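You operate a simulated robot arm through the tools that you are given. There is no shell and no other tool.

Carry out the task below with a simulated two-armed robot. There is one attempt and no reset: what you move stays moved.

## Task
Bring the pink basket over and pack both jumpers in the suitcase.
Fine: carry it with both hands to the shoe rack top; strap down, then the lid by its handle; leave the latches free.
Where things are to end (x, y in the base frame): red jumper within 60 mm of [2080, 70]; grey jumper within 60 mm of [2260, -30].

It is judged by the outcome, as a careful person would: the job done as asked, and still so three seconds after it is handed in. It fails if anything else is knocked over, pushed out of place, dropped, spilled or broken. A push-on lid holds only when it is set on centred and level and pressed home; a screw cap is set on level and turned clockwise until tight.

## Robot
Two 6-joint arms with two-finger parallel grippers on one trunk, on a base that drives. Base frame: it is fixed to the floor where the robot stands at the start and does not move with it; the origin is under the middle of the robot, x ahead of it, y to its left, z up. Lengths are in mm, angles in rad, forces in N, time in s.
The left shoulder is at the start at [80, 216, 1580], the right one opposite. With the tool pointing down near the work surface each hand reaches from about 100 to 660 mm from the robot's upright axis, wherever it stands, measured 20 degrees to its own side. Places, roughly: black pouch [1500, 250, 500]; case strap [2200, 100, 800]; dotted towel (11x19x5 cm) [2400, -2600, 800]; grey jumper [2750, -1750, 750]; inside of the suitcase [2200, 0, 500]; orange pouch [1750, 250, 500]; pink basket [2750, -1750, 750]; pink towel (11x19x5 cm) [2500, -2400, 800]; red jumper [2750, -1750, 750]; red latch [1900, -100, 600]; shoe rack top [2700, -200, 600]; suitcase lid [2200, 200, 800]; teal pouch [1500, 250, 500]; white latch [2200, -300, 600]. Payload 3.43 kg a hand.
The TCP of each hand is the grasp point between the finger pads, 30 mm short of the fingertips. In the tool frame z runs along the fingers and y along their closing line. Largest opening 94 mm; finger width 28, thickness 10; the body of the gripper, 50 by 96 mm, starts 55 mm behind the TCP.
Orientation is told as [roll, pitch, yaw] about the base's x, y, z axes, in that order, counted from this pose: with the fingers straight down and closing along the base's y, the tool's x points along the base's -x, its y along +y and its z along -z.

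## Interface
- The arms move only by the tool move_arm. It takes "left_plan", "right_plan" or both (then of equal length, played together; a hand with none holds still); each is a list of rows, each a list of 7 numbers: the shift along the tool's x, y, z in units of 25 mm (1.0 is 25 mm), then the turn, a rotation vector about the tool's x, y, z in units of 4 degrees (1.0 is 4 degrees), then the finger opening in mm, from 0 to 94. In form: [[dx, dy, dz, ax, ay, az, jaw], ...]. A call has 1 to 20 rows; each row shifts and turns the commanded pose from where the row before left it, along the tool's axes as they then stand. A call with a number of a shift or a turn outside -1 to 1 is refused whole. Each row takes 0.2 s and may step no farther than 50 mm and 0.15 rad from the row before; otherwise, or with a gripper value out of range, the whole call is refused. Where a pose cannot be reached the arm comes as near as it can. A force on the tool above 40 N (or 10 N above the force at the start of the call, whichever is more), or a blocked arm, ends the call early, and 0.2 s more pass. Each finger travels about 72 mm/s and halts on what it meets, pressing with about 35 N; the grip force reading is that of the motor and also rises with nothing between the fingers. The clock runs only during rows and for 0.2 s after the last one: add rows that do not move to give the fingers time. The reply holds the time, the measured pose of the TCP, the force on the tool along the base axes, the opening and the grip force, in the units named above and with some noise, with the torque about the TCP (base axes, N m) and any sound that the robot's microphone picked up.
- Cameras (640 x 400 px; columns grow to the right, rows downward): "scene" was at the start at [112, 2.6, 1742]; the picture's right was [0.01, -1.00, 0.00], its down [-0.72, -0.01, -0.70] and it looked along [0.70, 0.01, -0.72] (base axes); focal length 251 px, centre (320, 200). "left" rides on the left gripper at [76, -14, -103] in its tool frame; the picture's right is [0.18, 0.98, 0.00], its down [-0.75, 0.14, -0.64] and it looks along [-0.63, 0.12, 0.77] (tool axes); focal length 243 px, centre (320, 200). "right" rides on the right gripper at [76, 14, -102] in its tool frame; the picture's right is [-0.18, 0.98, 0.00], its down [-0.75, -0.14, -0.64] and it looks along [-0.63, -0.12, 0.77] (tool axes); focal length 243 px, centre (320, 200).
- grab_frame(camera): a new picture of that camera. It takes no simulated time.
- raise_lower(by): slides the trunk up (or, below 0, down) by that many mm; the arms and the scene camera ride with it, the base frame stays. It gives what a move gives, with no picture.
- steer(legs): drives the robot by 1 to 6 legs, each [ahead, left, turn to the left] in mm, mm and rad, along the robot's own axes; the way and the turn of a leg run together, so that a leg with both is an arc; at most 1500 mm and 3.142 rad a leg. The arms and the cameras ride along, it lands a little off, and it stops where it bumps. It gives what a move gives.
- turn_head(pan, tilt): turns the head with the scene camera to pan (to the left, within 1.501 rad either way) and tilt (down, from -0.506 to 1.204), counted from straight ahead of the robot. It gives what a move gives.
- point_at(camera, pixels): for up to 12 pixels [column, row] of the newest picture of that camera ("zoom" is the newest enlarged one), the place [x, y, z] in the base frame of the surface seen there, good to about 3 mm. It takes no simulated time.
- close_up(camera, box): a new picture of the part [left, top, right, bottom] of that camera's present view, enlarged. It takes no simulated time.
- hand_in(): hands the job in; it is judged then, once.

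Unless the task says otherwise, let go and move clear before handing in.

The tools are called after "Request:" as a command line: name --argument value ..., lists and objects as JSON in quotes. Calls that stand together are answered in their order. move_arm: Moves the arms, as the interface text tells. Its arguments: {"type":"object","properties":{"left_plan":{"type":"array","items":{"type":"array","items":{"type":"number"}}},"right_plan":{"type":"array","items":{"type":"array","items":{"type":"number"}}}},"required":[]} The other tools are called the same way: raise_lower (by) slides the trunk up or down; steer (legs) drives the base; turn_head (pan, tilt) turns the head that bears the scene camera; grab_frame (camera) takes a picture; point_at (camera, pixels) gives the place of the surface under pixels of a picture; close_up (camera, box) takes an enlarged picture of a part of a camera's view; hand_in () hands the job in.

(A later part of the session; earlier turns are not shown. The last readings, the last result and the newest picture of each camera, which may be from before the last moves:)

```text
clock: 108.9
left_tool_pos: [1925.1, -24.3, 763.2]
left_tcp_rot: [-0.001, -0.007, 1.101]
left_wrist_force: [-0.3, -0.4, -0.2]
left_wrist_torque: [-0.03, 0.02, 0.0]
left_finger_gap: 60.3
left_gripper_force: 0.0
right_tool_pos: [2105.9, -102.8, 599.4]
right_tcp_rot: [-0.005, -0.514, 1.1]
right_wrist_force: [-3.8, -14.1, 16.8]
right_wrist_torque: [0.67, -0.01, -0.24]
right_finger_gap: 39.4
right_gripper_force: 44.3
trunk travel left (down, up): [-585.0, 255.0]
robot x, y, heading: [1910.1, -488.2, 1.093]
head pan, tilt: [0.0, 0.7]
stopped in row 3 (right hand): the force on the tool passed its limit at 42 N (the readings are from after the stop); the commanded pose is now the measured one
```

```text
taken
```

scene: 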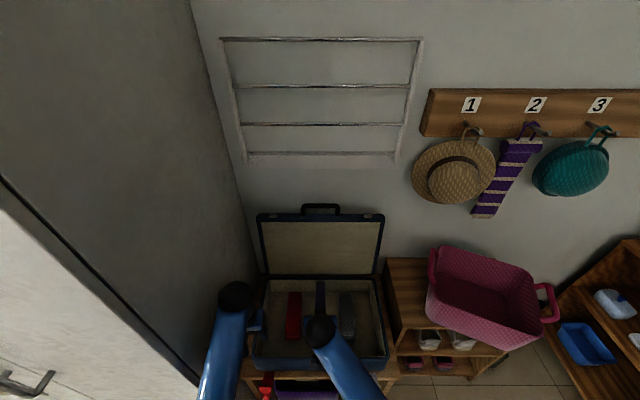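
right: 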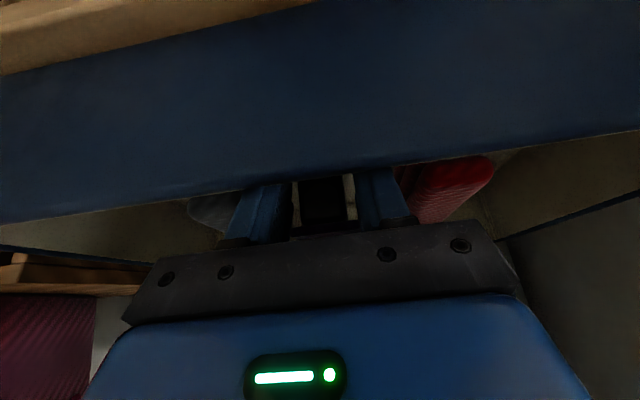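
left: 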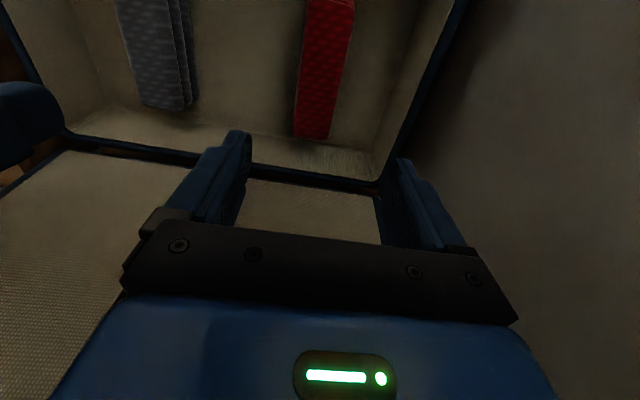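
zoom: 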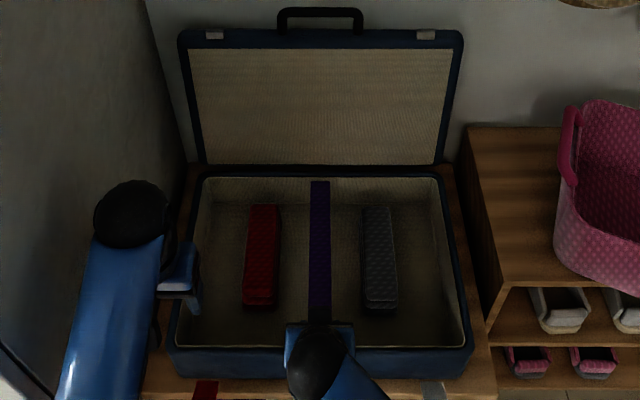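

The strap is ~6° short of level (z 600 at the hinge to 621 near the tip), and the fingers are now against the front wall's rim (right view, row ~190). I'll release, retract along the fingers, and then press the strap down from above.

Request:
move_arm --right_plan '[[0, 0, 0, 0, 0, 0, 45], [0, 0, 0, 0, 0, 0, 58], [0, 0, 0, 0, 0, 0, 60], [-0.3, 0, -0.8, 0, 0, 0, 60], [-0.3, 0, -0.9, 0, 0, 0, 60], [-0.3, 0, -0.9, 0, 0, 0, 60], [-0.3, 0, -0.9, 0, 0, 0, 60], [0, 0, 0, 0, 0, 0, 60]]'

Request:
close_up --camera "scene" --box '[240, 200, 400, 380]'

Request:
grab_frame --camera "right"

```text
clock: 110.7
left_tool_pos: [1924.2, -23.1, 761.5]
left_tcp_rot: [-0.001, -0.005, 1.101]
left_wrist_force: [0.4, -0.4, -1.2]
left_wrist_torque: [-0.01, 0.01, 0.02]
left_finger_gap: 60.1
left_gripper_force: 0.0
right_tool_pos: [2097.4, -117.0, 690.8]
right_tcp_rot: [-0.005, -0.512, 1.103]
right_wrist_force: [-0.4, -0.3, -0.2]
right_wrist_torque: [0.0, 0.01, 0.02]
right_finger_gap: 60.0
right_gripper_force: 0.1
trunk travel left (down, up): [-585.0, 255.0]
robot x, y, heading: [1908.2, -487.7, 1.098]
head pan, tilt: [0.0, 0.7]
```

```text
2.22 times, centred on (320, 290) of scene
```

zoom: 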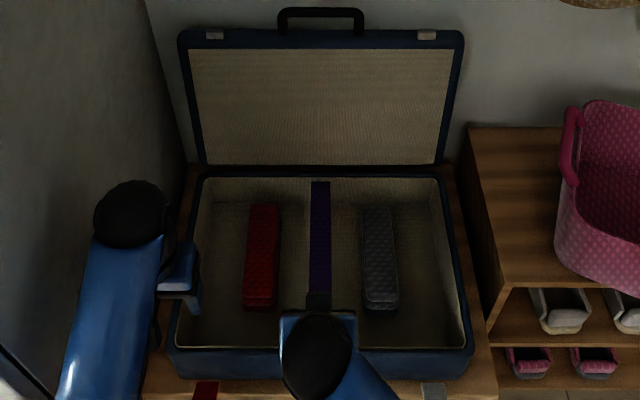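

```text
taken
```

right: 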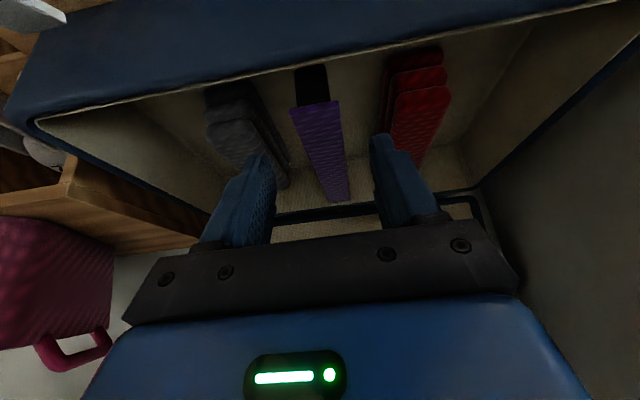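

Request:
point_at --camera "right" --pixels '[[310, 75], [315, 110], [325, 150], [335, 185], [235, 110], [415, 80], [330, 40], [300, 45]]'

Request:
point_at --camera "zoom" --pixels '[[320, 190], [320, 220], [320, 250], [320, 280], [318, 300]]'

```text
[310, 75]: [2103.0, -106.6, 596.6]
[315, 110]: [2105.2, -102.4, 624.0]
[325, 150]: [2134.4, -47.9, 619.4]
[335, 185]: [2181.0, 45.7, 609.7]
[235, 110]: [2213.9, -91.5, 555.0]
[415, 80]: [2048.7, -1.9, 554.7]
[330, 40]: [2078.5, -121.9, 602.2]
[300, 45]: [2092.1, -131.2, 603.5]
```

```text
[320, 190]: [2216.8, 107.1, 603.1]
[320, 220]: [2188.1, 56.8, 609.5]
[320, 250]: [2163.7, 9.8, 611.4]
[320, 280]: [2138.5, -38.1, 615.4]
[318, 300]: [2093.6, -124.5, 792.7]
```

The strap stayed where I left it: 600 at the hinge, 624 at the tip. I'll close the right fingers and press gently on its tip from above to see whether it goes farther.

Request:
move_arm --right_plan '[[-0.83, 0, 0.48, 0, 0, 0, 40], [0, 0, 0, 0, 0, 0, 20], [0, 0, 0, 0, 0, 0, 2], [0.35, 0, 0.6, 0, 0, 0, 2], [0.3, 0, 0.52, 0, 0, 0, 2], [0, 0, 0, 0, 0, 0, 2]]'

Request:
move_arm --right_plan '[[0.1, 0, 0.173, 0, 0, 0, 2], [0.1, 0, 0.173, 0, 0, 0, 2], [0.1, 0, 0.173, 0, 0, 0, 2], [0.1, 0, 0.173, 0, 0, 0, 2]]'

```text
clock: 112.1
left_tool_pos: [1925.4, -23.1, 761.1]
left_tcp_rot: [-0.001, -0.006, 1.1]
left_wrist_force: [0.0, 0.5, 0.1]
left_wrist_torque: [0.01, -0.02, -0.04]
left_finger_gap: 60.1
left_gripper_force: 0.1
right_tool_pos: [2108.4, -95.9, 658.9]
right_tcp_rot: [-0.006, -0.514, 1.1]
right_wrist_force: [0.5, -0.6, 0.7]
right_wrist_torque: [-0.05, -0.01, -0.01]
right_finger_gap: 1.9
right_gripper_force: 0.0
trunk travel left (down, up): [-585.0, 255.0]
robot x, y, heading: [1908.5, -488.0, 1.094]
head pan, tilt: [0.0, 0.7]
```

```text
clock: 113.1
left_tool_pos: [1925.3, -22.8, 760.3]
left_tcp_rot: [-0.002, -0.003, 1.098]
left_wrist_force: [0.6, 0.4, 0.6]
left_wrist_torque: [0.02, 0.01, 0.01]
left_finger_gap: 60.0
left_gripper_force: 0.0
right_tool_pos: [2110.9, -94.3, 638.4]
right_tcp_rot: [-0.005, -0.511, 1.102]
right_wrist_force: [0.3, 0.1, 0.3]
right_wrist_torque: [0.02, 0.01, -0.01]
right_finger_gap: 2.0
right_gripper_force: 0.1
trunk travel left (down, up): [-585.0, 255.0]
robot x, y, heading: [1908.3, -490.1, 1.105]
head pan, tilt: [0.0, 0.7]
```

Request:
grab_frame --camera "right"

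Request:
close_up --camera "scene" --box '[260, 230, 380, 370]'

```text
taken
```

right: 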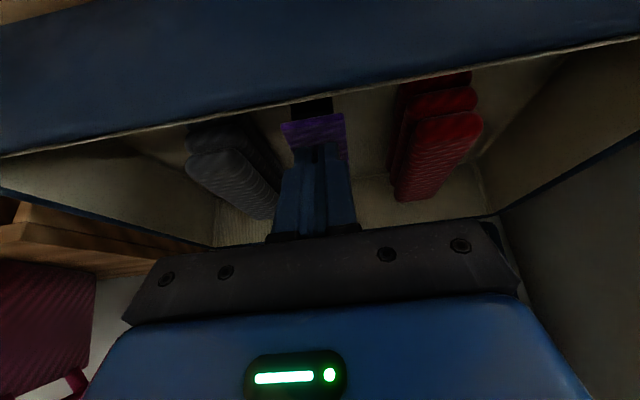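

```text
2.86 times, centred on (320, 300) of scene
```

zoom: 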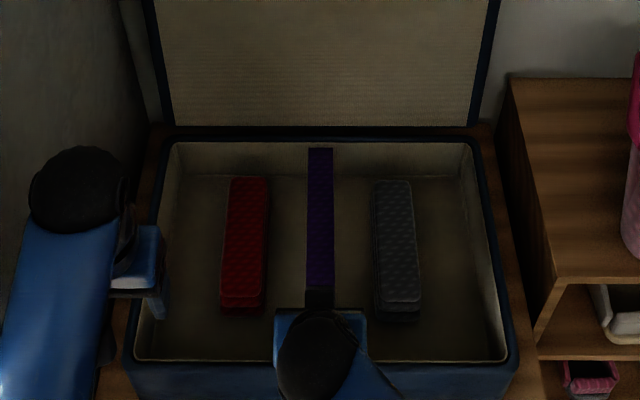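

Request:
point_at --camera "zoom" --pixels '[[320, 160], [320, 190], [320, 220], [320, 250], [320, 280], [320, 298]]'

Request:
point_at --camera "right" --pixels '[[315, 130], [330, 125], [312, 108], [318, 160]]'

```text
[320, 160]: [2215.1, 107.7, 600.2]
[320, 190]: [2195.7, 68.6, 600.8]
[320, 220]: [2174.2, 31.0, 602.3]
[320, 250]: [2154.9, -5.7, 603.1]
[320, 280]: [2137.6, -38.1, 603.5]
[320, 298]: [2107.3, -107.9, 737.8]
```

```text
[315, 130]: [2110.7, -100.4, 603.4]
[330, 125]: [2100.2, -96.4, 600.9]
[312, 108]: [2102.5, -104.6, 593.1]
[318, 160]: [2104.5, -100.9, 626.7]
```

The strap went down easily and is now almost level (600 at the hinge, 603 at the tip). I'll press a little more until it resists.

Request:
move_arm --right_plan '[[0.1, 0, 0.173, 0, 0, 0, 2], [0.1, 0, 0.173, 0, 0, 0, 2], [0, 0, 0, 0, 0, 0, 2]]'

Request:
point_at --camera "right" --pixels '[[315, 130], [330, 125]]'

Request:
close_up --camera "scene" --box '[260, 230, 380, 370]'

Request:
point_at --camera "zoom" --pixels '[[320, 160], [320, 190], [320, 220], [320, 250], [320, 280]]'

```text
clock: 113.9
left_tool_pos: [1925.1, -24.9, 763.6]
left_tcp_rot: [0.0, -0.01, 1.1]
left_wrist_force: [-0.1, -0.2, 0.4]
left_wrist_torque: [-0.03, 0.03, 0.0]
left_finger_gap: 59.9
left_gripper_force: 0.0
right_tool_pos: [2108.8, -94.8, 629.5]
right_tcp_rot: [-0.003, -0.522, 1.098]
right_wrist_force: [7.1, -9.2, 36.5]
right_wrist_torque: [-0.22, -0.3, -0.14]
right_finger_gap: 2.0
right_gripper_force: 0.1
trunk travel left (down, up): [-585.0, 255.0]
robot x, y, heading: [1911.9, -487.5, 1.094]
head pan, tilt: [0.0, 0.7]
```

```text
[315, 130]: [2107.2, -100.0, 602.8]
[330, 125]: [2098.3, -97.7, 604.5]
```

```text
2.86 times, centred on (320, 300) of scene
```

zoom: 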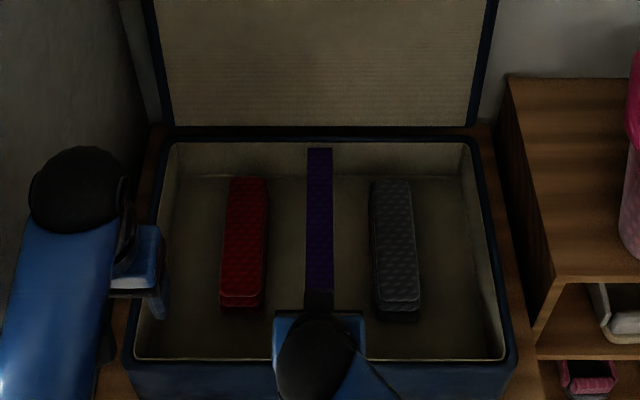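

```text
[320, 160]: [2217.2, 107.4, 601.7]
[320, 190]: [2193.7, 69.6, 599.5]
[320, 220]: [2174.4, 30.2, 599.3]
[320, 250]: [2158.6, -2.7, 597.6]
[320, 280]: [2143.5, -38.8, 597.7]
```

The strap is level at its stop (36 N), z≈598–601 — it is down. I'll lift the right hand away, up to z≈880, tilting it to 45°.

Request:
move_arm --right_plan '[[-0.5, 0, -0.866, 0, 0, 0, 2], [-0.5, 0, -0.866, 0, 0, 0, 10], [-0.777, 0, -0.706, 0, 0, 0, 20], [-0.777, 0, -0.706, 0, 0, 0, 40], [-0.777, 0, -0.706, 0, 0, 0, 50], [-0.777, 0, -0.706, 0, 0, 0, 50], [-0.777, 0, -0.706, 0, 0, 0, 50], [-0.777, 0, -0.706, 0, 0, 0, 50], [-0.777, 0, -0.706, 0, 0, 0, 50], [-0.777, 0, -0.706, 0, 0, 0, 50], [0, 0, 0, 0, -0.94, 0, 50], [0, 0, 0, 0, -0.94, 0, 50], [0, 0, 0, 0, -0.94, 0, 50], [0, 0, 0, 0, -0.94, 0, 50]]'

Request:
close_up --camera "scene" --box '[230, 190, 410, 380]'

```text
clock: 116.9
left_tool_pos: [1923.8, -23.7, 761.3]
left_tcp_rot: [-0.001, -0.004, 1.1]
left_wrist_force: [-0.6, -1.3, -0.8]
left_wrist_torque: [-0.02, 0.0, 0.0]
left_finger_gap: 59.7
left_gripper_force: 0.0
right_tool_pos: [2139.3, -36.1, 876.1]
right_tcp_rot: [-0.007, -0.775, 1.103]
right_wrist_force: [-0.9, -0.4, -0.2]
right_wrist_torque: [-0.02, 0.0, 0.01]
right_finger_gap: 50.1
right_gripper_force: 0.0
trunk travel left (down, up): [-585.0, 255.0]
robot x, y, heading: [1906.6, -490.4, 1.095]
head pan, tilt: [0.0, 0.7]
```

```text
2.11 times, centred on (320, 285) of scene
```

zoom: 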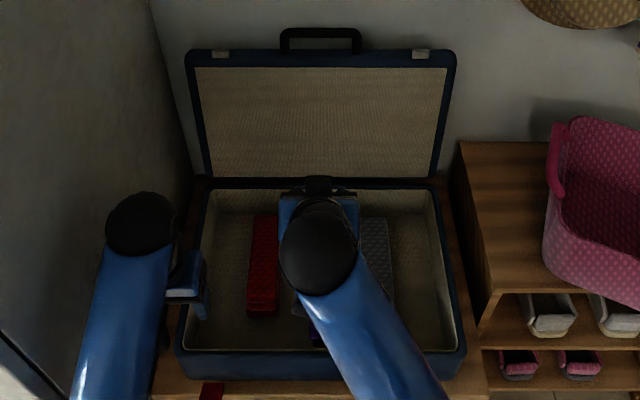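

The strap lies down between the jumpers. The left hand hangs over the case's left edge where the lid will come, so I'll draw it back toward me, while turning the right hand about its finger axis for the handle.

Request:
move_arm --left_plan '[[0.8, 0, 0, 0, 0, 0, 60], [0.8, 0, 0, 0, 0, 0, 60], [0.8, 0, 0, 0, 0, 0, 60], [0.8, 0, 0, 0, 0, 0, 60], [0.8, 0, 0, 0, 0, 0, 60], [0.8, 0, 0, 0, 0, 0, 60], [0.8, 0, 0, 0, 0, 0, 60], [0.8, 0, 0, 0, 0, 0, 60], [0.4, 0, 0, 0, 0, 0, 60], [0, 0, 0, 0, 0, 0, 60], [0, 0, 0, 0, 0, 0, 60], [0, 0, 0, 0, 0, 0, 60]]' --right_plan '[[0, 0, 0, 0, 0, 0.98, 50], [0, 0, 0, 0, 0, 0.98, 50], [0, 0, 0, 0, 0, 0.98, 50], [0, 0, 0, 0, 0, 0.98, 50], [0, 0, 0, 0, 0, 0.98, 50], [0, 0, 0, 0, 0, 0.98, 50], [0, 0, 0, 0, 0, 0.98, 50], [0, 0, 0, 0, 0, 0.98, 50], [0, 0, 0, 0, 0, 0.98, 50], [0, 0, 0, 0, 0, 0.98, 50], [0, 0, 0, 0, 0, 0.98, 50], [0, 0, 0, 0, 0, 0.98, 50]]'

Request:
grab_frame --camera "scene"

```text
clock: 119.5
left_tool_pos: [1846.6, -175.7, 759.7]
left_tcp_rot: [-0.002, -0.005, 1.099]
left_wrist_force: [0.3, 0.1, -0.8]
left_wrist_torque: [0.0, 0.0, 0.02]
left_finger_gap: 60.0
left_gripper_force: 0.1
right_tool_pos: [2139.6, -37.5, 876.4]
right_tcp_rot: [0.62, -0.5, 0.117]
right_wrist_force: [1.1, 0.7, 0.6]
right_wrist_torque: [0.01, 0.03, -0.04]
right_finger_gap: 49.9
right_gripper_force: 0.0
trunk travel left (down, up): [-585.0, 255.0]
robot x, y, heading: [1908.6, -489.5, 1.093]
head pan, tilt: [0.0, 0.7]
```

```text
taken
```

scene: 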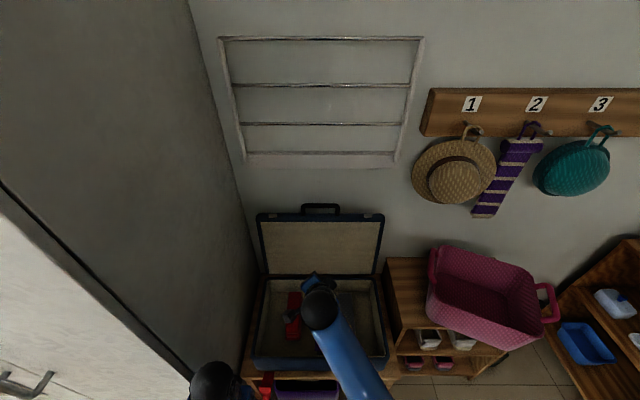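

The left hand is out of the lid's path and the right hand has turned 47° without trouble. I'll turn it the remaining 43°.

Request:
move_arm --right_plan '[[0, 0, 0, 0, 0, 0.977, 50], [0, 0, 0, 0, 0, 0.977, 50], [0, 0, 0, 0, 0, 0.977, 50], [0, 0, 0, 0, 0, 0.977, 50], [0, 0, 0, 0, 0, 0.977, 50], [0, 0, 0, 0, 0, 0.977, 50], [0, 0, 0, 0, 0, 0.977, 50], [0, 0, 0, 0, 0, 0.977, 50], [0, 0, 0, 0, 0, 0.977, 50], [0, 0, 0, 0, 0, 0.977, 50], [0, 0, 0, 0, 0, 0.977, 50], [0, 0, 0, 0, 0, 0, 50]]'

Request:
close_up --camera "scene" --box '[250, 190, 390, 290]'

Request:
grab_frame --camera "right"

```text
clock: 122.1
left_tool_pos: [1848.0, -175.0, 759.1]
left_tcp_rot: [-0.001, -0.004, 1.1]
left_wrist_force: [0.2, -0.7, 0.0]
left_wrist_torque: [0.02, -0.02, 0.04]
left_finger_gap: 60.1
left_gripper_force: 0.0
right_tool_pos: [2138.4, -35.2, 875.3]
right_tcp_rot: [0.776, -0.003, -0.475]
right_wrist_force: [-0.1, 0.6, 0.3]
right_wrist_torque: [0.01, 0.01, 0.02]
right_finger_gap: 50.0
right_gripper_force: 0.1
trunk travel left (down, up): [-585.0, 255.0]
robot x, y, heading: [1910.7, -487.3, 1.097]
head pan, tilt: [0.0, 0.7]
```

```text
4.00 times, centred on (320, 240) of scene
```

zoom: 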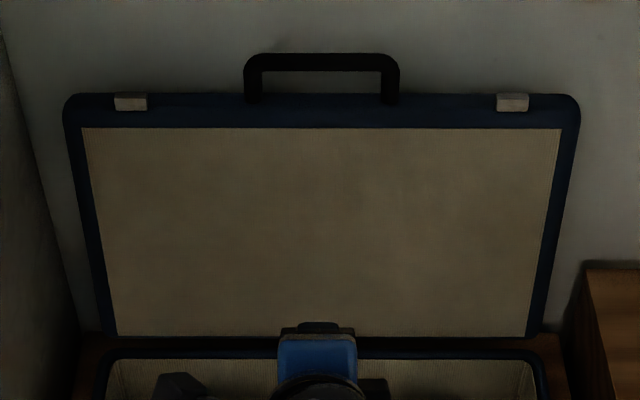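

```text
taken
```

right: 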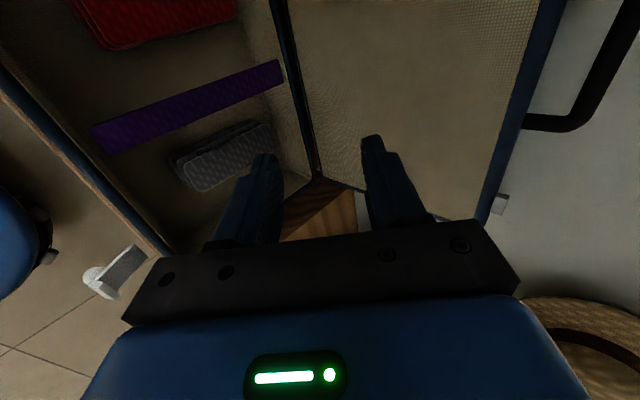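

The right hand now closes in the vertical plane, pointing 45° forward-down. I'll measure the handle precisely.

Request:
point_at --camera "zoom" --pixels '[[322, 56], [322, 62], [322, 68], [260, 62], [385, 62], [252, 85], [392, 85], [322, 97], [322, 115], [322, 125], [200, 97], [440, 97]]'

Request:
point_at --camera "right" --pixels '[[555, 122], [600, 70], [545, 60], [500, 170], [300, 130], [450, 100], [350, 110], [210, 105], [200, 150]]'

```text
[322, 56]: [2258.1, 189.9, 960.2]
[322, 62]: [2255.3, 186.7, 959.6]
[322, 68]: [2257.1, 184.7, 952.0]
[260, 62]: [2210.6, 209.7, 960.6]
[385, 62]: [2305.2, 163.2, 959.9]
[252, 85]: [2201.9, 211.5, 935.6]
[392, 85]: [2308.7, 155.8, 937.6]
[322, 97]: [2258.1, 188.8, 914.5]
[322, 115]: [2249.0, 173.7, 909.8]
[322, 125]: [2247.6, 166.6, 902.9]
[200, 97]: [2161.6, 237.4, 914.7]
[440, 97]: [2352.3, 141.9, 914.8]
```

```text
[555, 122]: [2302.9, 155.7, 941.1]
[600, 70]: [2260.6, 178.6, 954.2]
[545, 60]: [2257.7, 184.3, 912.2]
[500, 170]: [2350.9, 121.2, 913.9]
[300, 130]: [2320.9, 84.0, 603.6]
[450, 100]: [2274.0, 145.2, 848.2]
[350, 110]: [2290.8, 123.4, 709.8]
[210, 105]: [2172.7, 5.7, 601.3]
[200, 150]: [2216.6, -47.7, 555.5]
```

Bar centre is about (2259,190.5,953.5), 14 mm thick, 32 mm above the lid's edge. I'll bring the right hand to a point 80 mm behind-above it along the 45° approach line, jaws at 28 mm.

Request:
move_arm --right_plan '[[-0.017, 0.948, 0.142, 0, 0, 0, 40], [-0.017, 0.948, 0.142, 0, 0, 0, 30], [-0.017, 0.948, 0.142, 0, 0, 0, 28], [-0.017, 0.948, 0.142, 0, 0, 0, 28], [-0.017, 0.948, 0.142, 0, 0, 0, 28], [-0.017, 0.948, 0.142, 0, 0, 0, 28], [-0.017, 0.948, 0.142, 0, 0, 0, 28], [-0.017, 0.948, 0.142, 0, 0, 0, 28], [-0.017, 0.948, 0.142, 0, 0, 0, 28], [-0.017, 0.948, 0.142, 0, 0, 0, 28], [0, 0, 0, 0, 0, 0, 28]]'

Request:
grab_frame --camera "right"

Request:
close_up --camera "scene" --box '[250, 170, 390, 290]'

```text
clock: 124.5
left_tool_pos: [1847.8, -174.8, 760.2]
left_tcp_rot: [-0.001, -0.006, 1.099]
left_wrist_force: [-0.7, 0.1, 0.2]
left_wrist_torque: [0.0, -0.01, 0.01]
left_finger_gap: 60.3
left_gripper_force: 0.1
right_tool_pos: [2232.1, 133.9, 1016.9]
right_tcp_rot: [0.774, -0.004, -0.473]
right_wrist_force: [0.2, -0.2, 0.1]
right_wrist_torque: [-0.02, -0.02, 0.01]
right_finger_gap: 27.9
right_gripper_force: 0.1
trunk travel left (down, up): [-585.0, 255.0]
robot x, y, heading: [1913.5, -494.3, 1.096]
head pan, tilt: [0.0, 0.7]
```

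```text
taken
```

right: 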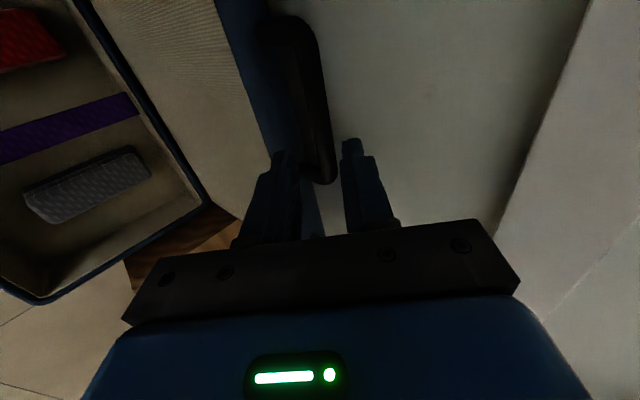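

```text
3.33 times, centred on (320, 230) of scene
```

zoom: 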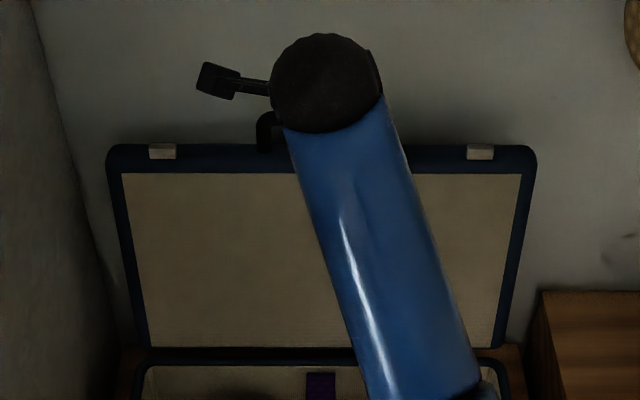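

Request:
point_at --camera "right" --pixels '[[300, 60], [312, 60], [305, 100], [315, 100], [325, 100], [310, 130], [320, 130], [328, 130], [318, 160], [328, 170], [275, 60], [280, 110]]'

Request:
close_up --camera "right" --box '[220, 0, 420, 240]'

```text
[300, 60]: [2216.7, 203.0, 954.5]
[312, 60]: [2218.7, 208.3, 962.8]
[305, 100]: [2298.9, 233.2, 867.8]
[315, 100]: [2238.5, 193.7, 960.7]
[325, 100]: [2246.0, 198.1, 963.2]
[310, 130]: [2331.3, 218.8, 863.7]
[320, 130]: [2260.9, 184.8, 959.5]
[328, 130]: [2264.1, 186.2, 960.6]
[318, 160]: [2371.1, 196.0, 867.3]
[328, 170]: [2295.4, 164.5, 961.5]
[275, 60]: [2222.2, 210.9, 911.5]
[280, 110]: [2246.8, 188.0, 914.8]
```

```text
1.67 times, centred on (320, 120) of right
```

zoom: 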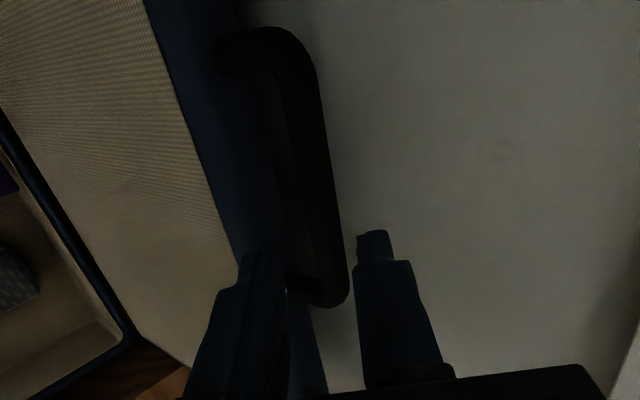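

The bar is centred on the finger plane (row 130, columns 315–333). I'll advance 78 mm along the fingers so the bar comes between them.

Request:
move_arm --right_plan '[[0, 0.02, 0.78, 0, 0, 0, 28], [0, 0.02, 0.78, 0, 0, 0, 28], [0, 0, 0.78, 0, 0, 0, 28], [0, 0, 0.78, 0, 0, 0, 28], [0, 0, 0, 0, 0, 0, 28]]'

Request:
close_up --camera "right" --box '[220, 0, 420, 240]'

Request:
close_up --camera "scene" --box '[250, 170, 390, 290]'

```text
clock: 125.7
left_tool_pos: [1847.5, -174.8, 760.4]
left_tcp_rot: [-0.001, -0.004, 1.1]
left_wrist_force: [0.0, -0.8, 0.1]
left_wrist_torque: [0.01, 0.0, 0.01]
left_finger_gap: 60.0
left_gripper_force: 0.1
right_tool_pos: [2256.8, 184.5, 961.0]
right_tcp_rot: [0.775, -0.004, -0.474]
right_wrist_force: [-0.4, 0.2, 0.4]
right_wrist_torque: [0.02, 0.0, 0.01]
right_finger_gap: 28.2
right_gripper_force: 0.1
trunk travel left (down, up): [-585.0, 255.0]
robot x, y, heading: [1907.5, -490.1, 1.096]
head pan, tilt: [0.0, 0.7]
```

```text
1.67 times, centred on (320, 120) of right
```

zoom: 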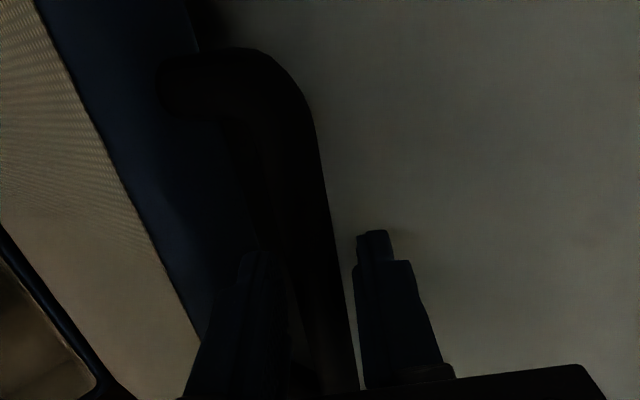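

```text
3.33 times, centred on (320, 230) of scene
```

zoom: 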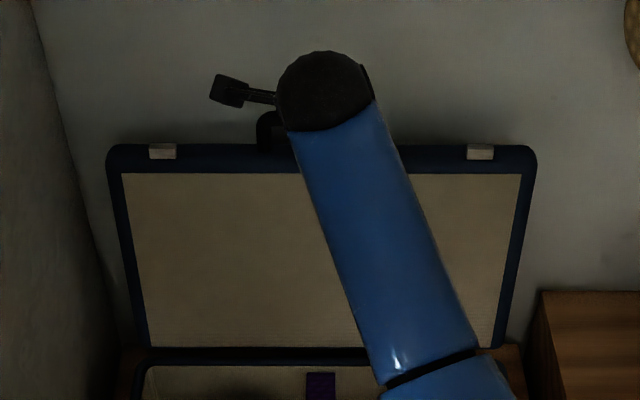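

The bar is between the fingers without contact. I'll close to a loose cage of 18 mm so the bar can turn in the fingers.

Request:
move_arm --right_plan '[[0, 0, 0, 0, 0, 0, 22], [0, 0, 0, 0, 0, 0, 18], [0, 0, 0, 0, 0, 0, 18]]'

```text
clock: 126.5
left_tool_pos: [1847.3, -176.2, 760.6]
left_tcp_rot: [-0.003, -0.006, 1.102]
left_wrist_force: [-0.1, -0.4, -0.3]
left_wrist_torque: [0.04, -0.01, 0.01]
left_finger_gap: 60.0
left_gripper_force: 0.0
right_tool_pos: [2256.5, 184.5, 961.3]
right_tcp_rot: [0.775, -0.003, -0.472]
right_wrist_force: [-0.1, 0.9, 0.3]
right_wrist_torque: [0.0, -0.03, 0.01]
right_finger_gap: 18.0
right_gripper_force: 0.1
trunk travel left (down, up): [-585.0, 255.0]
robot x, y, heading: [1908.6, -487.9, 1.096]
head pan, tilt: [0.0, 0.7]
```

The bar is loosely caged (gap 18, no force). I'll begin swinging the lid forward along its arc (hinge estimate z≈604, radius ≈353), four small steps first.

Request:
move_arm --right_plan '[[0, -0.619, -0.769, 0, 0, 0, 18], [0, -0.674, -0.723, 0, 0, 0, 18], [0, -0.722, -0.675, 0, 0, 0, 18], [0, -0.764, -0.62, 0, 0, 0, 18], [0, 0, 0, 0, 0, 0, 18]]'

Request:
close_up --camera "scene" --box '[240, 170, 400, 300]'

Request:
close_up --camera "right" --box '[220, 0, 420, 240]'

```text
clock: 127.7
left_tool_pos: [1847.0, -174.2, 760.2]
left_tcp_rot: [-0.001, -0.006, 1.1]
left_wrist_force: [0.0, 0.2, -0.5]
left_wrist_torque: [0.03, -0.04, -0.03]
left_finger_gap: 60.1
left_gripper_force: 0.0
right_tool_pos: [2211.4, 95.2, 961.7]
right_tcp_rot: [0.773, -0.006, -0.473]
right_wrist_force: [-0.2, 0.7, 1.9]
right_wrist_torque: [0.02, 0.0, -0.04]
right_finger_gap: 18.9
right_gripper_force: 0.7
trunk travel left (down, up): [-585.0, 255.0]
robot x, y, heading: [1911.3, -487.4, 1.102]
head pan, tilt: [0.0, 0.7]
```

```text
3.08 times, centred on (320, 235) of scene
```

zoom: 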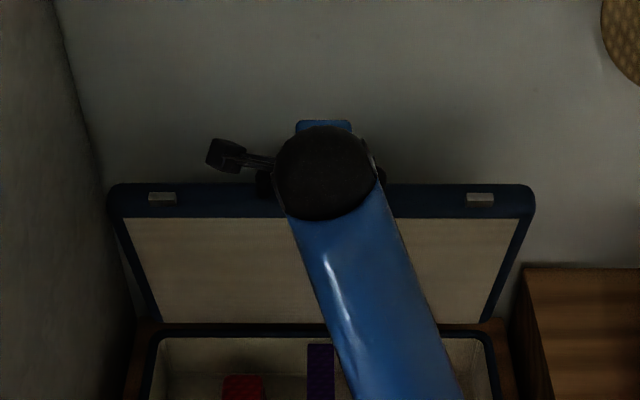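

```text
1.67 times, centred on (320, 120) of right
```

zoom: 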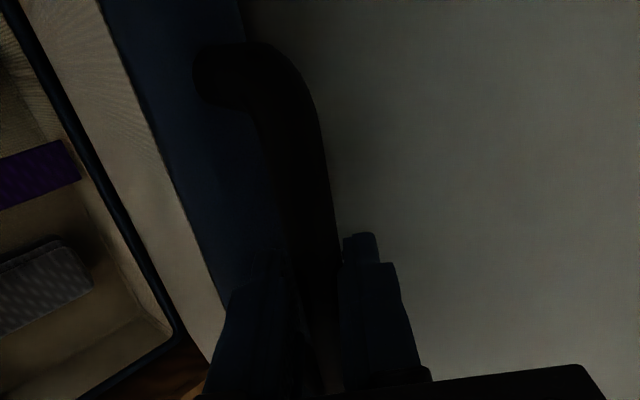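

The lid follows easily with almost no force. I'll check its edge position to refine the hinge estimate.

Request:
point_at --camera "zoom" --pixels '[[130, 200], [510, 200], [230, 205], [430, 205], [160, 312], [480, 312], [230, 190], [430, 190], [160, 230], [480, 230]]'

```text
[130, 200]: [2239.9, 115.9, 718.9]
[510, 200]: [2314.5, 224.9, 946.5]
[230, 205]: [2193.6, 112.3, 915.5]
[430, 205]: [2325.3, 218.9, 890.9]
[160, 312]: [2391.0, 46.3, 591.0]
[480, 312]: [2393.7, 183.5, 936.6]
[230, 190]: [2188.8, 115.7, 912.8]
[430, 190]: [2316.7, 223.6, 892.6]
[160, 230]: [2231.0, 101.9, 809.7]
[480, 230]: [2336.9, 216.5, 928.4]
```

The lining plane confirms the hinge near (160, 604) in the case frame and a 15° swing so far. I'll continue the arc to about 35°.

Request:
move_arm --right_plan '[[0, -0.812, -0.566, 0, 0, 0, 18], [0, -0.845, -0.509, 0, 0, 0, 18], [0, -0.878, -0.446, 0, 0, 0, 18], [0, -0.909, -0.387, 0, 0, 0, 18], [0, -0.934, -0.321, 0, 0, 0, 18], [0, -0.953, -0.256, 0, 0, 0, 18], [0, -0.969, -0.188, 0, 0, 0, 18], [0, 0, 0, 0, 0, 0, 18]]'

Request:
grab_frame --camera "scene"

Request:
grab_frame --camera "right"

```text
clock: 129.5
left_tool_pos: [1848.0, -175.0, 760.9]
left_tcp_rot: [-0.001, -0.004, 1.102]
left_wrist_force: [-0.6, 0.3, 0.6]
left_wrist_torque: [-0.04, 0.01, 0.0]
left_finger_gap: 60.0
left_gripper_force: 0.1
right_tool_pos: [2141.2, -43.9, 901.5]
right_tcp_rot: [0.775, -0.004, -0.474]
right_wrist_force: [1.0, -0.5, 0.1]
right_wrist_torque: [-0.03, 0.02, 0.02]
right_finger_gap: 17.9
right_gripper_force: 0.0
trunk travel left (down, up): [-585.0, 255.0]
robot x, y, heading: [1905.3, -488.1, 1.098]
head pan, tilt: [0.0, 0.7]
```

```text
taken
```

scene: 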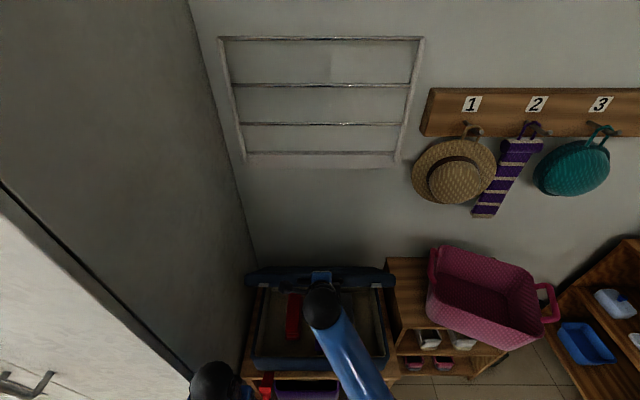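

```text
taken
```

right: 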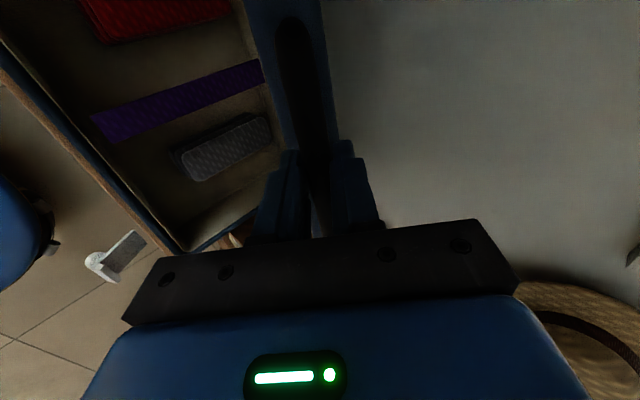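

The lid is about 35° forward and the bar is still caged ((308,120) in the right view) with no force. Continuing to about 63°.

Request:
move_arm --right_plan '[[0, -0.977, -0.123, 0, 0, 0, 18], [0, -0.985, -0.052, 0, 0, 0, 18], [0, -0.987, 0.018, 0, 0, 0, 18], [0, -0.986, 0.086, 0, 0, 0, 18], [0, -0.974, 0.154, 0, 0, 0, 18], [0, -0.962, 0.222, 0, 0, 0, 18], [0, -0.942, 0.286, 0, 0, 0, 18], [0, 0, 0, 0, 0, 0, 18]]'

Request:
grab_frame --camera "scene"

Request:
grab_frame --camera "right"

```text
clock: 131.3
left_tool_pos: [1848.2, -175.7, 760.1]
left_tcp_rot: [0.0, -0.006, 1.1]
left_wrist_force: [0.2, 0.6, 0.8]
left_wrist_torque: [-0.02, 0.0, -0.03]
left_finger_gap: 60.0
left_gripper_force: 0.0
right_tool_pos: [2088.5, -143.5, 771.0]
right_tcp_rot: [0.774, -0.004, -0.473]
right_wrist_force: [-0.1, -0.2, 0.5]
right_wrist_torque: [0.02, -0.02, 0.02]
right_finger_gap: 18.0
right_gripper_force: 0.0
trunk travel left (down, up): [-585.0, 255.0]
robot x, y, heading: [1911.8, -486.2, 1.097]
head pan, tilt: [0.0, 0.7]
```

```text
taken
```

scene: 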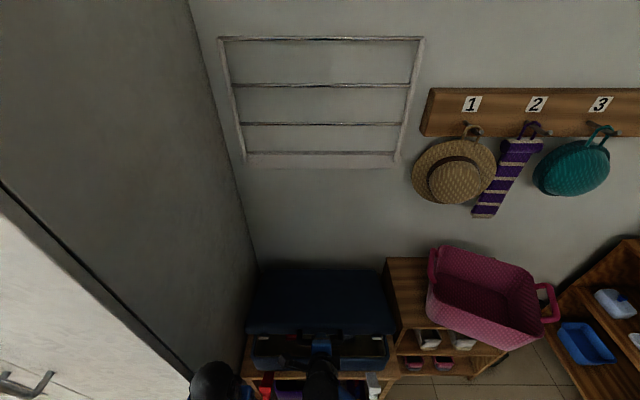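

```text
taken
```

right: 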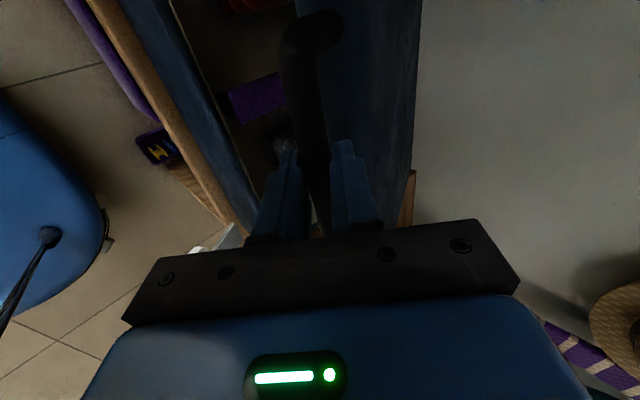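

About 63° and still caged. I'll tilt the head down for a better view and go on to about 79°.

Request:
turn_head --pan 0.0 --tilt 0.95

Request:
move_arm --right_plan '[[0, -0.924, 0.354, 0, 0, 0, 18], [0, -0.89, 0.416, 0, 0, 0, 18], [0, -0.866, 0.478, 0, 0, 0, 18], [0, -0.829, 0.537, 0, 0, 0, 18], [0, 0, 0, 0, 0, 0, 18]]'

Request:
grab_frame --camera "scene"

Request:
grab_frame --camera "right"

```text
clock: 132.1
left_tool_pos: [1846.6, -176.1, 759.5]
left_tcp_rot: [-0.001, -0.006, 1.101]
left_wrist_force: [1.2, 0.2, -0.3]
left_wrist_torque: [-0.03, 0.01, 0.04]
left_finger_gap: 60.0
left_gripper_force: 0.1
right_tool_pos: [2089.6, -143.3, 772.1]
right_tcp_rot: [0.774, -0.004, -0.472]
right_wrist_force: [0.2, -0.2, 0.1]
right_wrist_torque: [-0.01, -0.01, 0.01]
right_finger_gap: 18.1
right_gripper_force: 0.0
trunk travel left (down, up): [-585.0, 255.0]
robot x, y, heading: [1905.6, -490.5, 1.102]
head pan, tilt: [0.0, 0.949]
```

```text
clock: 133.3
left_tool_pos: [1847.9, -174.5, 760.0]
left_tcp_rot: [0.0, -0.006, 1.1]
left_wrist_force: [0.4, -1.0, 0.8]
left_wrist_torque: [-0.02, 0.03, 0.0]
left_finger_gap: 59.9
left_gripper_force: 0.1
right_tool_pos: [2073.5, -171.7, 680.4]
right_tcp_rot: [0.776, -0.005, -0.473]
right_wrist_force: [-0.2, 0.5, 0.4]
right_wrist_torque: [0.04, 0.02, -0.02]
right_finger_gap: 18.1
right_gripper_force: 0.1
trunk travel left (down, up): [-585.0, 255.0]
robot x, y, heading: [1908.3, -489.2, 1.097]
head pan, tilt: [0.0, 0.949]
```

```text
taken
```

scene: 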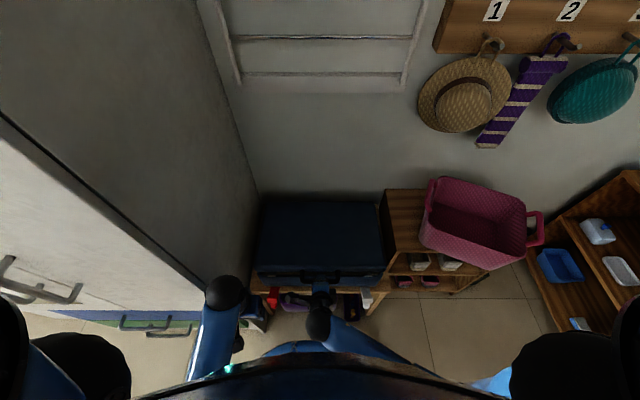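

```text
taken
```

right: 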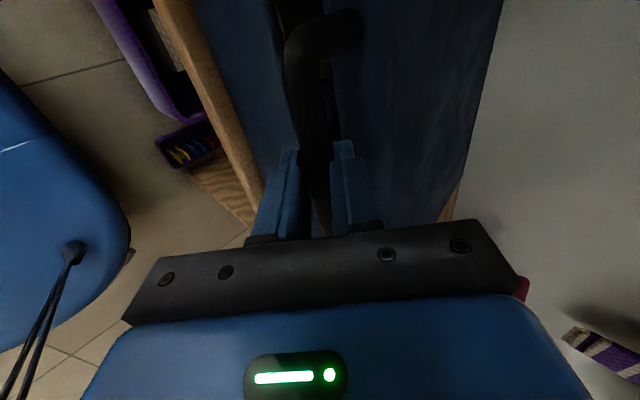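

The lid is nearly down. I'll do the last steps carefully, watching the force.

Request:
move_arm --right_plan '[[0, -0.4, 0.29, 0, 0, 0, 18], [0, -0.39, 0.3, 0, 0, 0, 18], [0, -0.375, 0.32, 0, 0, 0, 18], [0, -0.37, 0.325, 0, 0, 0, 18], [0, 0, 0, 0, 0, 0, 18]]'

Request:
close_up --camera "scene" --box '[220, 180, 420, 320]'

Request:
point_at --camera "zoom" --pixels '[[180, 80], [450, 80], [180, 240], [450, 240], [320, 80], [320, 230], [320, 160], [140, 250], [500, 250], [140, 285], [500, 290], [320, 265]]'

```text
clock: 134.5
left_tool_pos: [1847.2, -175.7, 760.0]
left_tcp_rot: [0.0, -0.007, 1.099]
left_wrist_force: [-0.3, -0.8, 0.1]
left_wrist_torque: [0.03, 0.02, 0.0]
left_finger_gap: 59.9
left_gripper_force: 0.0
right_tool_pos: [2070.7, -178.4, 631.3]
right_tcp_rot: [0.78, -0.002, -0.472]
right_wrist_force: [1.9, -1.2, 24.4]
right_wrist_torque: [0.38, -0.02, -0.16]
right_finger_gap: 28.1
right_gripper_force: 8.4
trunk travel left (down, up): [-585.0, 255.0]
robot x, y, heading: [1908.6, -492.1, 1.097]
head pan, tilt: [0.0, 0.949]
```

```text
2.86 times, centred on (320, 250) of scene
```

zoom: 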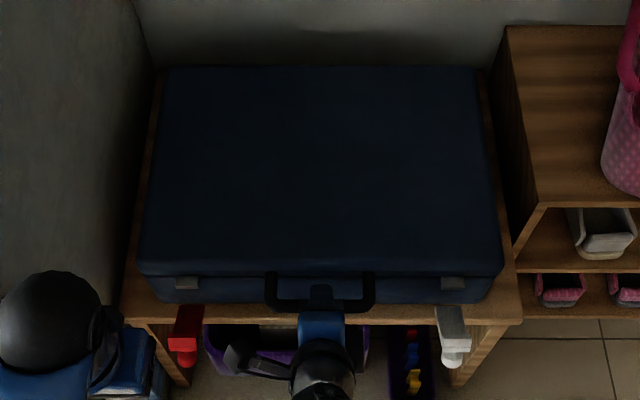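

```text
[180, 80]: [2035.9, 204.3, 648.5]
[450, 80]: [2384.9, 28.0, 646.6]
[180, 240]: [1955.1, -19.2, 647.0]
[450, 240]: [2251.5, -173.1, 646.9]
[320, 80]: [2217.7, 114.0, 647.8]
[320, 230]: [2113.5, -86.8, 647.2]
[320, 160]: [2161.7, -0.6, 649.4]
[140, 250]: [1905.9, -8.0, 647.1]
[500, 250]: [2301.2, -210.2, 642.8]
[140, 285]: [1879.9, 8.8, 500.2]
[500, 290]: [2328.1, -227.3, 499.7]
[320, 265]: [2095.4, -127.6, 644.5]
```

The lid lies closed and level: top surface 647–648 front and back, both latches hanging free at (187,335) and (452,335) in the zoom. I'll ease off, open slightly and withdraw the fingers along their own axis.

Request:
move_arm --right_plan '[[0, 0.08, -0.08, 0, 0, 0, 28], [0, 0, 0, 0, 0, 0, 32], [0, 0, 0, 0, 0, 0, 32], [0, 0, -0.5, 0, 0, 0, 32], [0, 0, -0.8, 0, 0, 0, 32], [0, 0, -0.9, 0, 0, 0, 32], [0, 0, -0.9, 0, 0, 0, 32], [0, 0, 0, 0, 0, 0, 32]]'

Request:
close_up --camera "scene" --box '[220, 180, 420, 320]'

Request:
grab_frame --camera "right"

```text
clock: 136.5
left_tool_pos: [1846.7, -176.2, 763.0]
left_tcp_rot: [0.0, -0.004, 1.1]
left_wrist_force: [0.2, -0.2, 0.1]
left_wrist_torque: [0.02, -0.01, -0.01]
left_finger_gap: 60.2
left_gripper_force: 0.1
right_tool_pos: [2078.2, -217.5, 678.5]
right_tcp_rot: [0.781, -0.041, -0.565]
right_wrist_force: [0.1, 0.8, -0.4]
right_wrist_torque: [0.0, -0.02, -0.01]
right_finger_gap: 31.8
right_gripper_force: 0.1
trunk travel left (down, up): [-585.0, 255.0]
robot x, y, heading: [1908.5, -490.3, 1.097]
head pan, tilt: [0.0, 0.949]
stopped in row 8 (right hand): the arm was blocked; the commanded pose is now the measured one
```

```text
2.86 times, centred on (320, 250) of scene
```

zoom: 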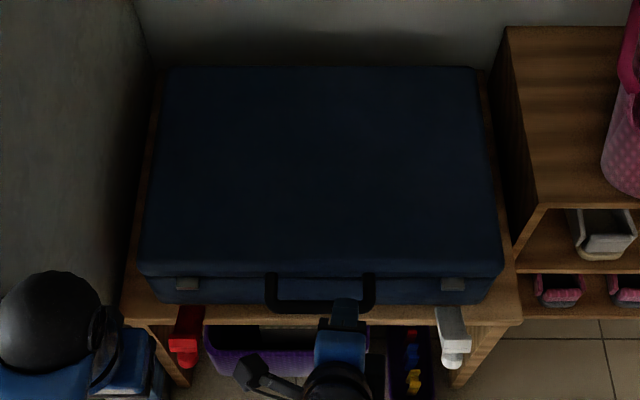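

```text
taken
```

right: 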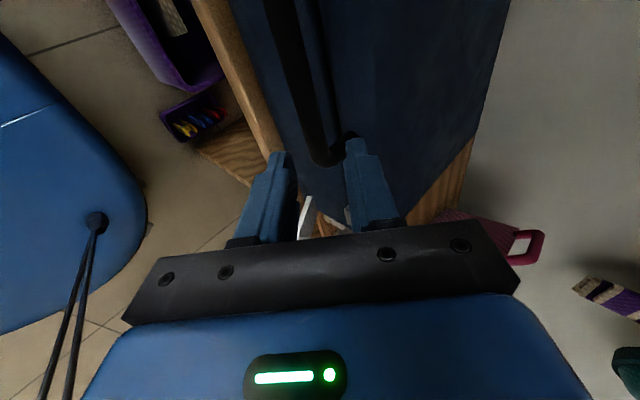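

The right fingers are free of the handle (bar end at (325,160), about 70 mm ahead of the grasp point), but the arm is folded against my body. I'll drive straight back to clear the case, then straighten the arm.

Request:
steer --legs '[[-250, 0, 0]]'

Request:
turn_head --pan -0.2 --tilt 0.75

Request:
grab_frame --camera "scene"

```text
clock: 138.3
left_tool_pos: [1732.8, -397.7, 759.5]
left_tcp_rot: [-0.003, -0.005, 1.102]
left_wrist_force: [-0.3, 0.2, -0.5]
left_wrist_torque: [0.01, 0.03, 0.01]
left_finger_gap: 59.9
left_gripper_force: 0.1
right_tool_pos: [1962.5, -438.3, 679.3]
right_tcp_rot: [0.781, -0.03, -0.566]
right_wrist_force: [0.1, 0.5, -0.3]
right_wrist_torque: [0.0, 0.0, 0.02]
right_finger_gap: 32.1
right_gripper_force: 0.0
trunk travel left (down, up): [-585.0, 255.0]
robot x, y, heading: [1797.1, -712.6, 1.098]
head pan, tilt: [0.0, 0.949]
```

```text
clock: 139.0
left_tool_pos: [1734.0, -398.1, 760.1]
left_tcp_rot: [-0.001, -0.004, 1.101]
left_wrist_force: [-0.2, 0.1, -0.4]
left_wrist_torque: [-0.01, -0.05, 0.01]
left_finger_gap: 60.1
left_gripper_force: 0.1
right_tool_pos: [1963.9, -439.9, 679.6]
right_tcp_rot: [0.78, -0.031, -0.571]
right_wrist_force: [0.6, 0.1, -0.3]
right_wrist_torque: [0.01, 0.01, -0.01]
right_finger_gap: 32.1
right_gripper_force: 0.0
trunk travel left (down, up): [-585.0, 255.0]
robot x, y, heading: [1793.4, -710.6, 1.1]
head pan, tilt: [-0.201, 0.75]
```

```text
taken
```

scene: 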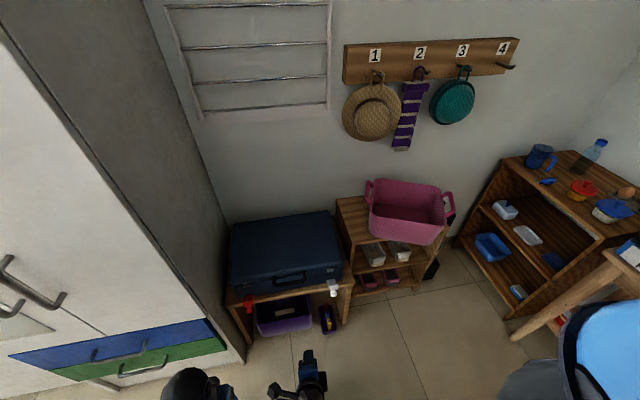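

The case is closed, but the basket on the rack (410,210) is turned with its front corner overhanging, so I'll re-seat it squarely. First I'll bring the right arm forward and turn the hand back to normal.

Request:
move_arm --right_plan '[[-0.9, 0.9, 0, 0, 0, 0, 40], [-0.9, 0.9, 0, 0, 0, 0, 40], [-0.9, 0.9, 0, 0, 0, 0, 40], [-0.9, 0.9, 0, 0, 0, 0, 40], [-0.9, 0.9, 0, 0, 0, 0, 40], [-0.5, 0.9, 0, 0, 0, -0.98, 40], [0, 0, 0, 0, 0, -0.98, 40], [0, 0, 0, 0, 0, -0.98, 40], [0, 0, 0, 0, 0, -0.98, 40], [0, 0, 0, 0, 0, -0.98, 40], [0, 0, 0, 0, 0, -0.98, 40], [0, 0, 0, 0, 0, -0.98, 40], [0, 0, 0, 0, 0, -0.98, 40], [0, 0, 0, 0, 0, -0.98, 40], [0, 0, 0, 0, 0, -0.98, 40], [0, 0, 0, 0, 0, -0.98, 40], [0, 0, 0, 0, 0, -0.98, 40]]'

```text
clock: 142.6
left_tool_pos: [1733.1, -398.1, 759.6]
left_tcp_rot: [-0.002, -0.006, 1.101]
left_wrist_force: [0.2, -0.3, 0.8]
left_wrist_torque: [0.0, 0.03, -0.06]
left_finger_gap: 60.0
left_gripper_force: 0.0
right_tool_pos: [2116.8, -425.0, 775.2]
right_tcp_rot: [0.573, -0.564, 0.097]
right_wrist_force: [0.2, -0.7, -0.6]
right_wrist_torque: [0.02, 0.02, 0.01]
right_finger_gap: 40.2
right_gripper_force: 0.1
trunk travel left (down, up): [-585.0, 255.0]
robot x, y, heading: [1794.6, -710.6, 1.095]
head pan, tilt: [-0.201, 0.75]
```

Request:
move_arm --right_plan '[[0, 0, 0, 0, 0, -0.97, 40], [0, 0, 0, 0, 0, -0.97, 40], [0, 0, 0, 0, 0, -0.97, 40], [0, 0, 0, 0, 0, -0.97, 40], [0, 0, 0, 0, 0, -0.97, 40], [0, 0, 0, 0, 0, -0.97, 40], [0, 0, 0, 0, 0, -0.97, 40], [0, 0, 0, 0, 0, -0.97, 40], [0, 0, 0, 0, 0, -0.97, 40], [0, 0, 0, 0, 0, -0.97, 40], [0, 0, 0, 0, 0, -0.97, 40], [0, 0, 0, 0, 0, 0, 40]]'

Request:
turn_head --pan -0.5 --tilt 0.7

Request:
grab_frame --camera "scene"

```text
clock: 145.2
left_tool_pos: [1732.8, -399.2, 760.1]
left_tcp_rot: [-0.002, -0.004, 1.1]
left_wrist_force: [0.5, 1.6, 0.1]
left_wrist_torque: [0.0, 0.01, 0.02]
left_finger_gap: 59.9
left_gripper_force: 0.0
right_tool_pos: [2116.7, -422.8, 777.3]
right_tcp_rot: [-0.037, -0.778, 1.028]
right_wrist_force: [0.5, -0.2, 0.0]
right_wrist_torque: [0.0, 0.02, 0.0]
right_finger_gap: 40.1
right_gripper_force: 0.1
trunk travel left (down, up): [-585.0, 255.0]
robot x, y, heading: [1796.8, -712.3, 1.099]
head pan, tilt: [-0.201, 0.75]
```

```text
clock: 146.0
left_tool_pos: [1732.7, -398.2, 760.0]
left_tcp_rot: [-0.002, -0.006, 1.103]
left_wrist_force: [-0.2, -0.7, 0.7]
left_wrist_torque: [-0.02, -0.04, -0.02]
left_finger_gap: 59.9
left_gripper_force: 0.1
right_tool_pos: [2116.8, -423.4, 777.4]
right_tcp_rot: [-0.036, -0.779, 1.028]
right_wrist_force: [0.3, 0.7, -0.2]
right_wrist_torque: [0.02, -0.02, 0.01]
right_finger_gap: 40.2
right_gripper_force: 0.0
trunk travel left (down, up): [-585.0, 255.0]
robot x, y, heading: [1794.7, -707.6, 1.097]
head pan, tilt: [-0.499, 0.7]
```

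```text
taken
```

scene: 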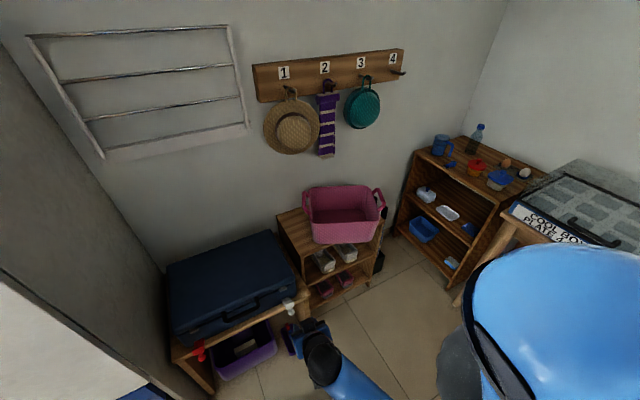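

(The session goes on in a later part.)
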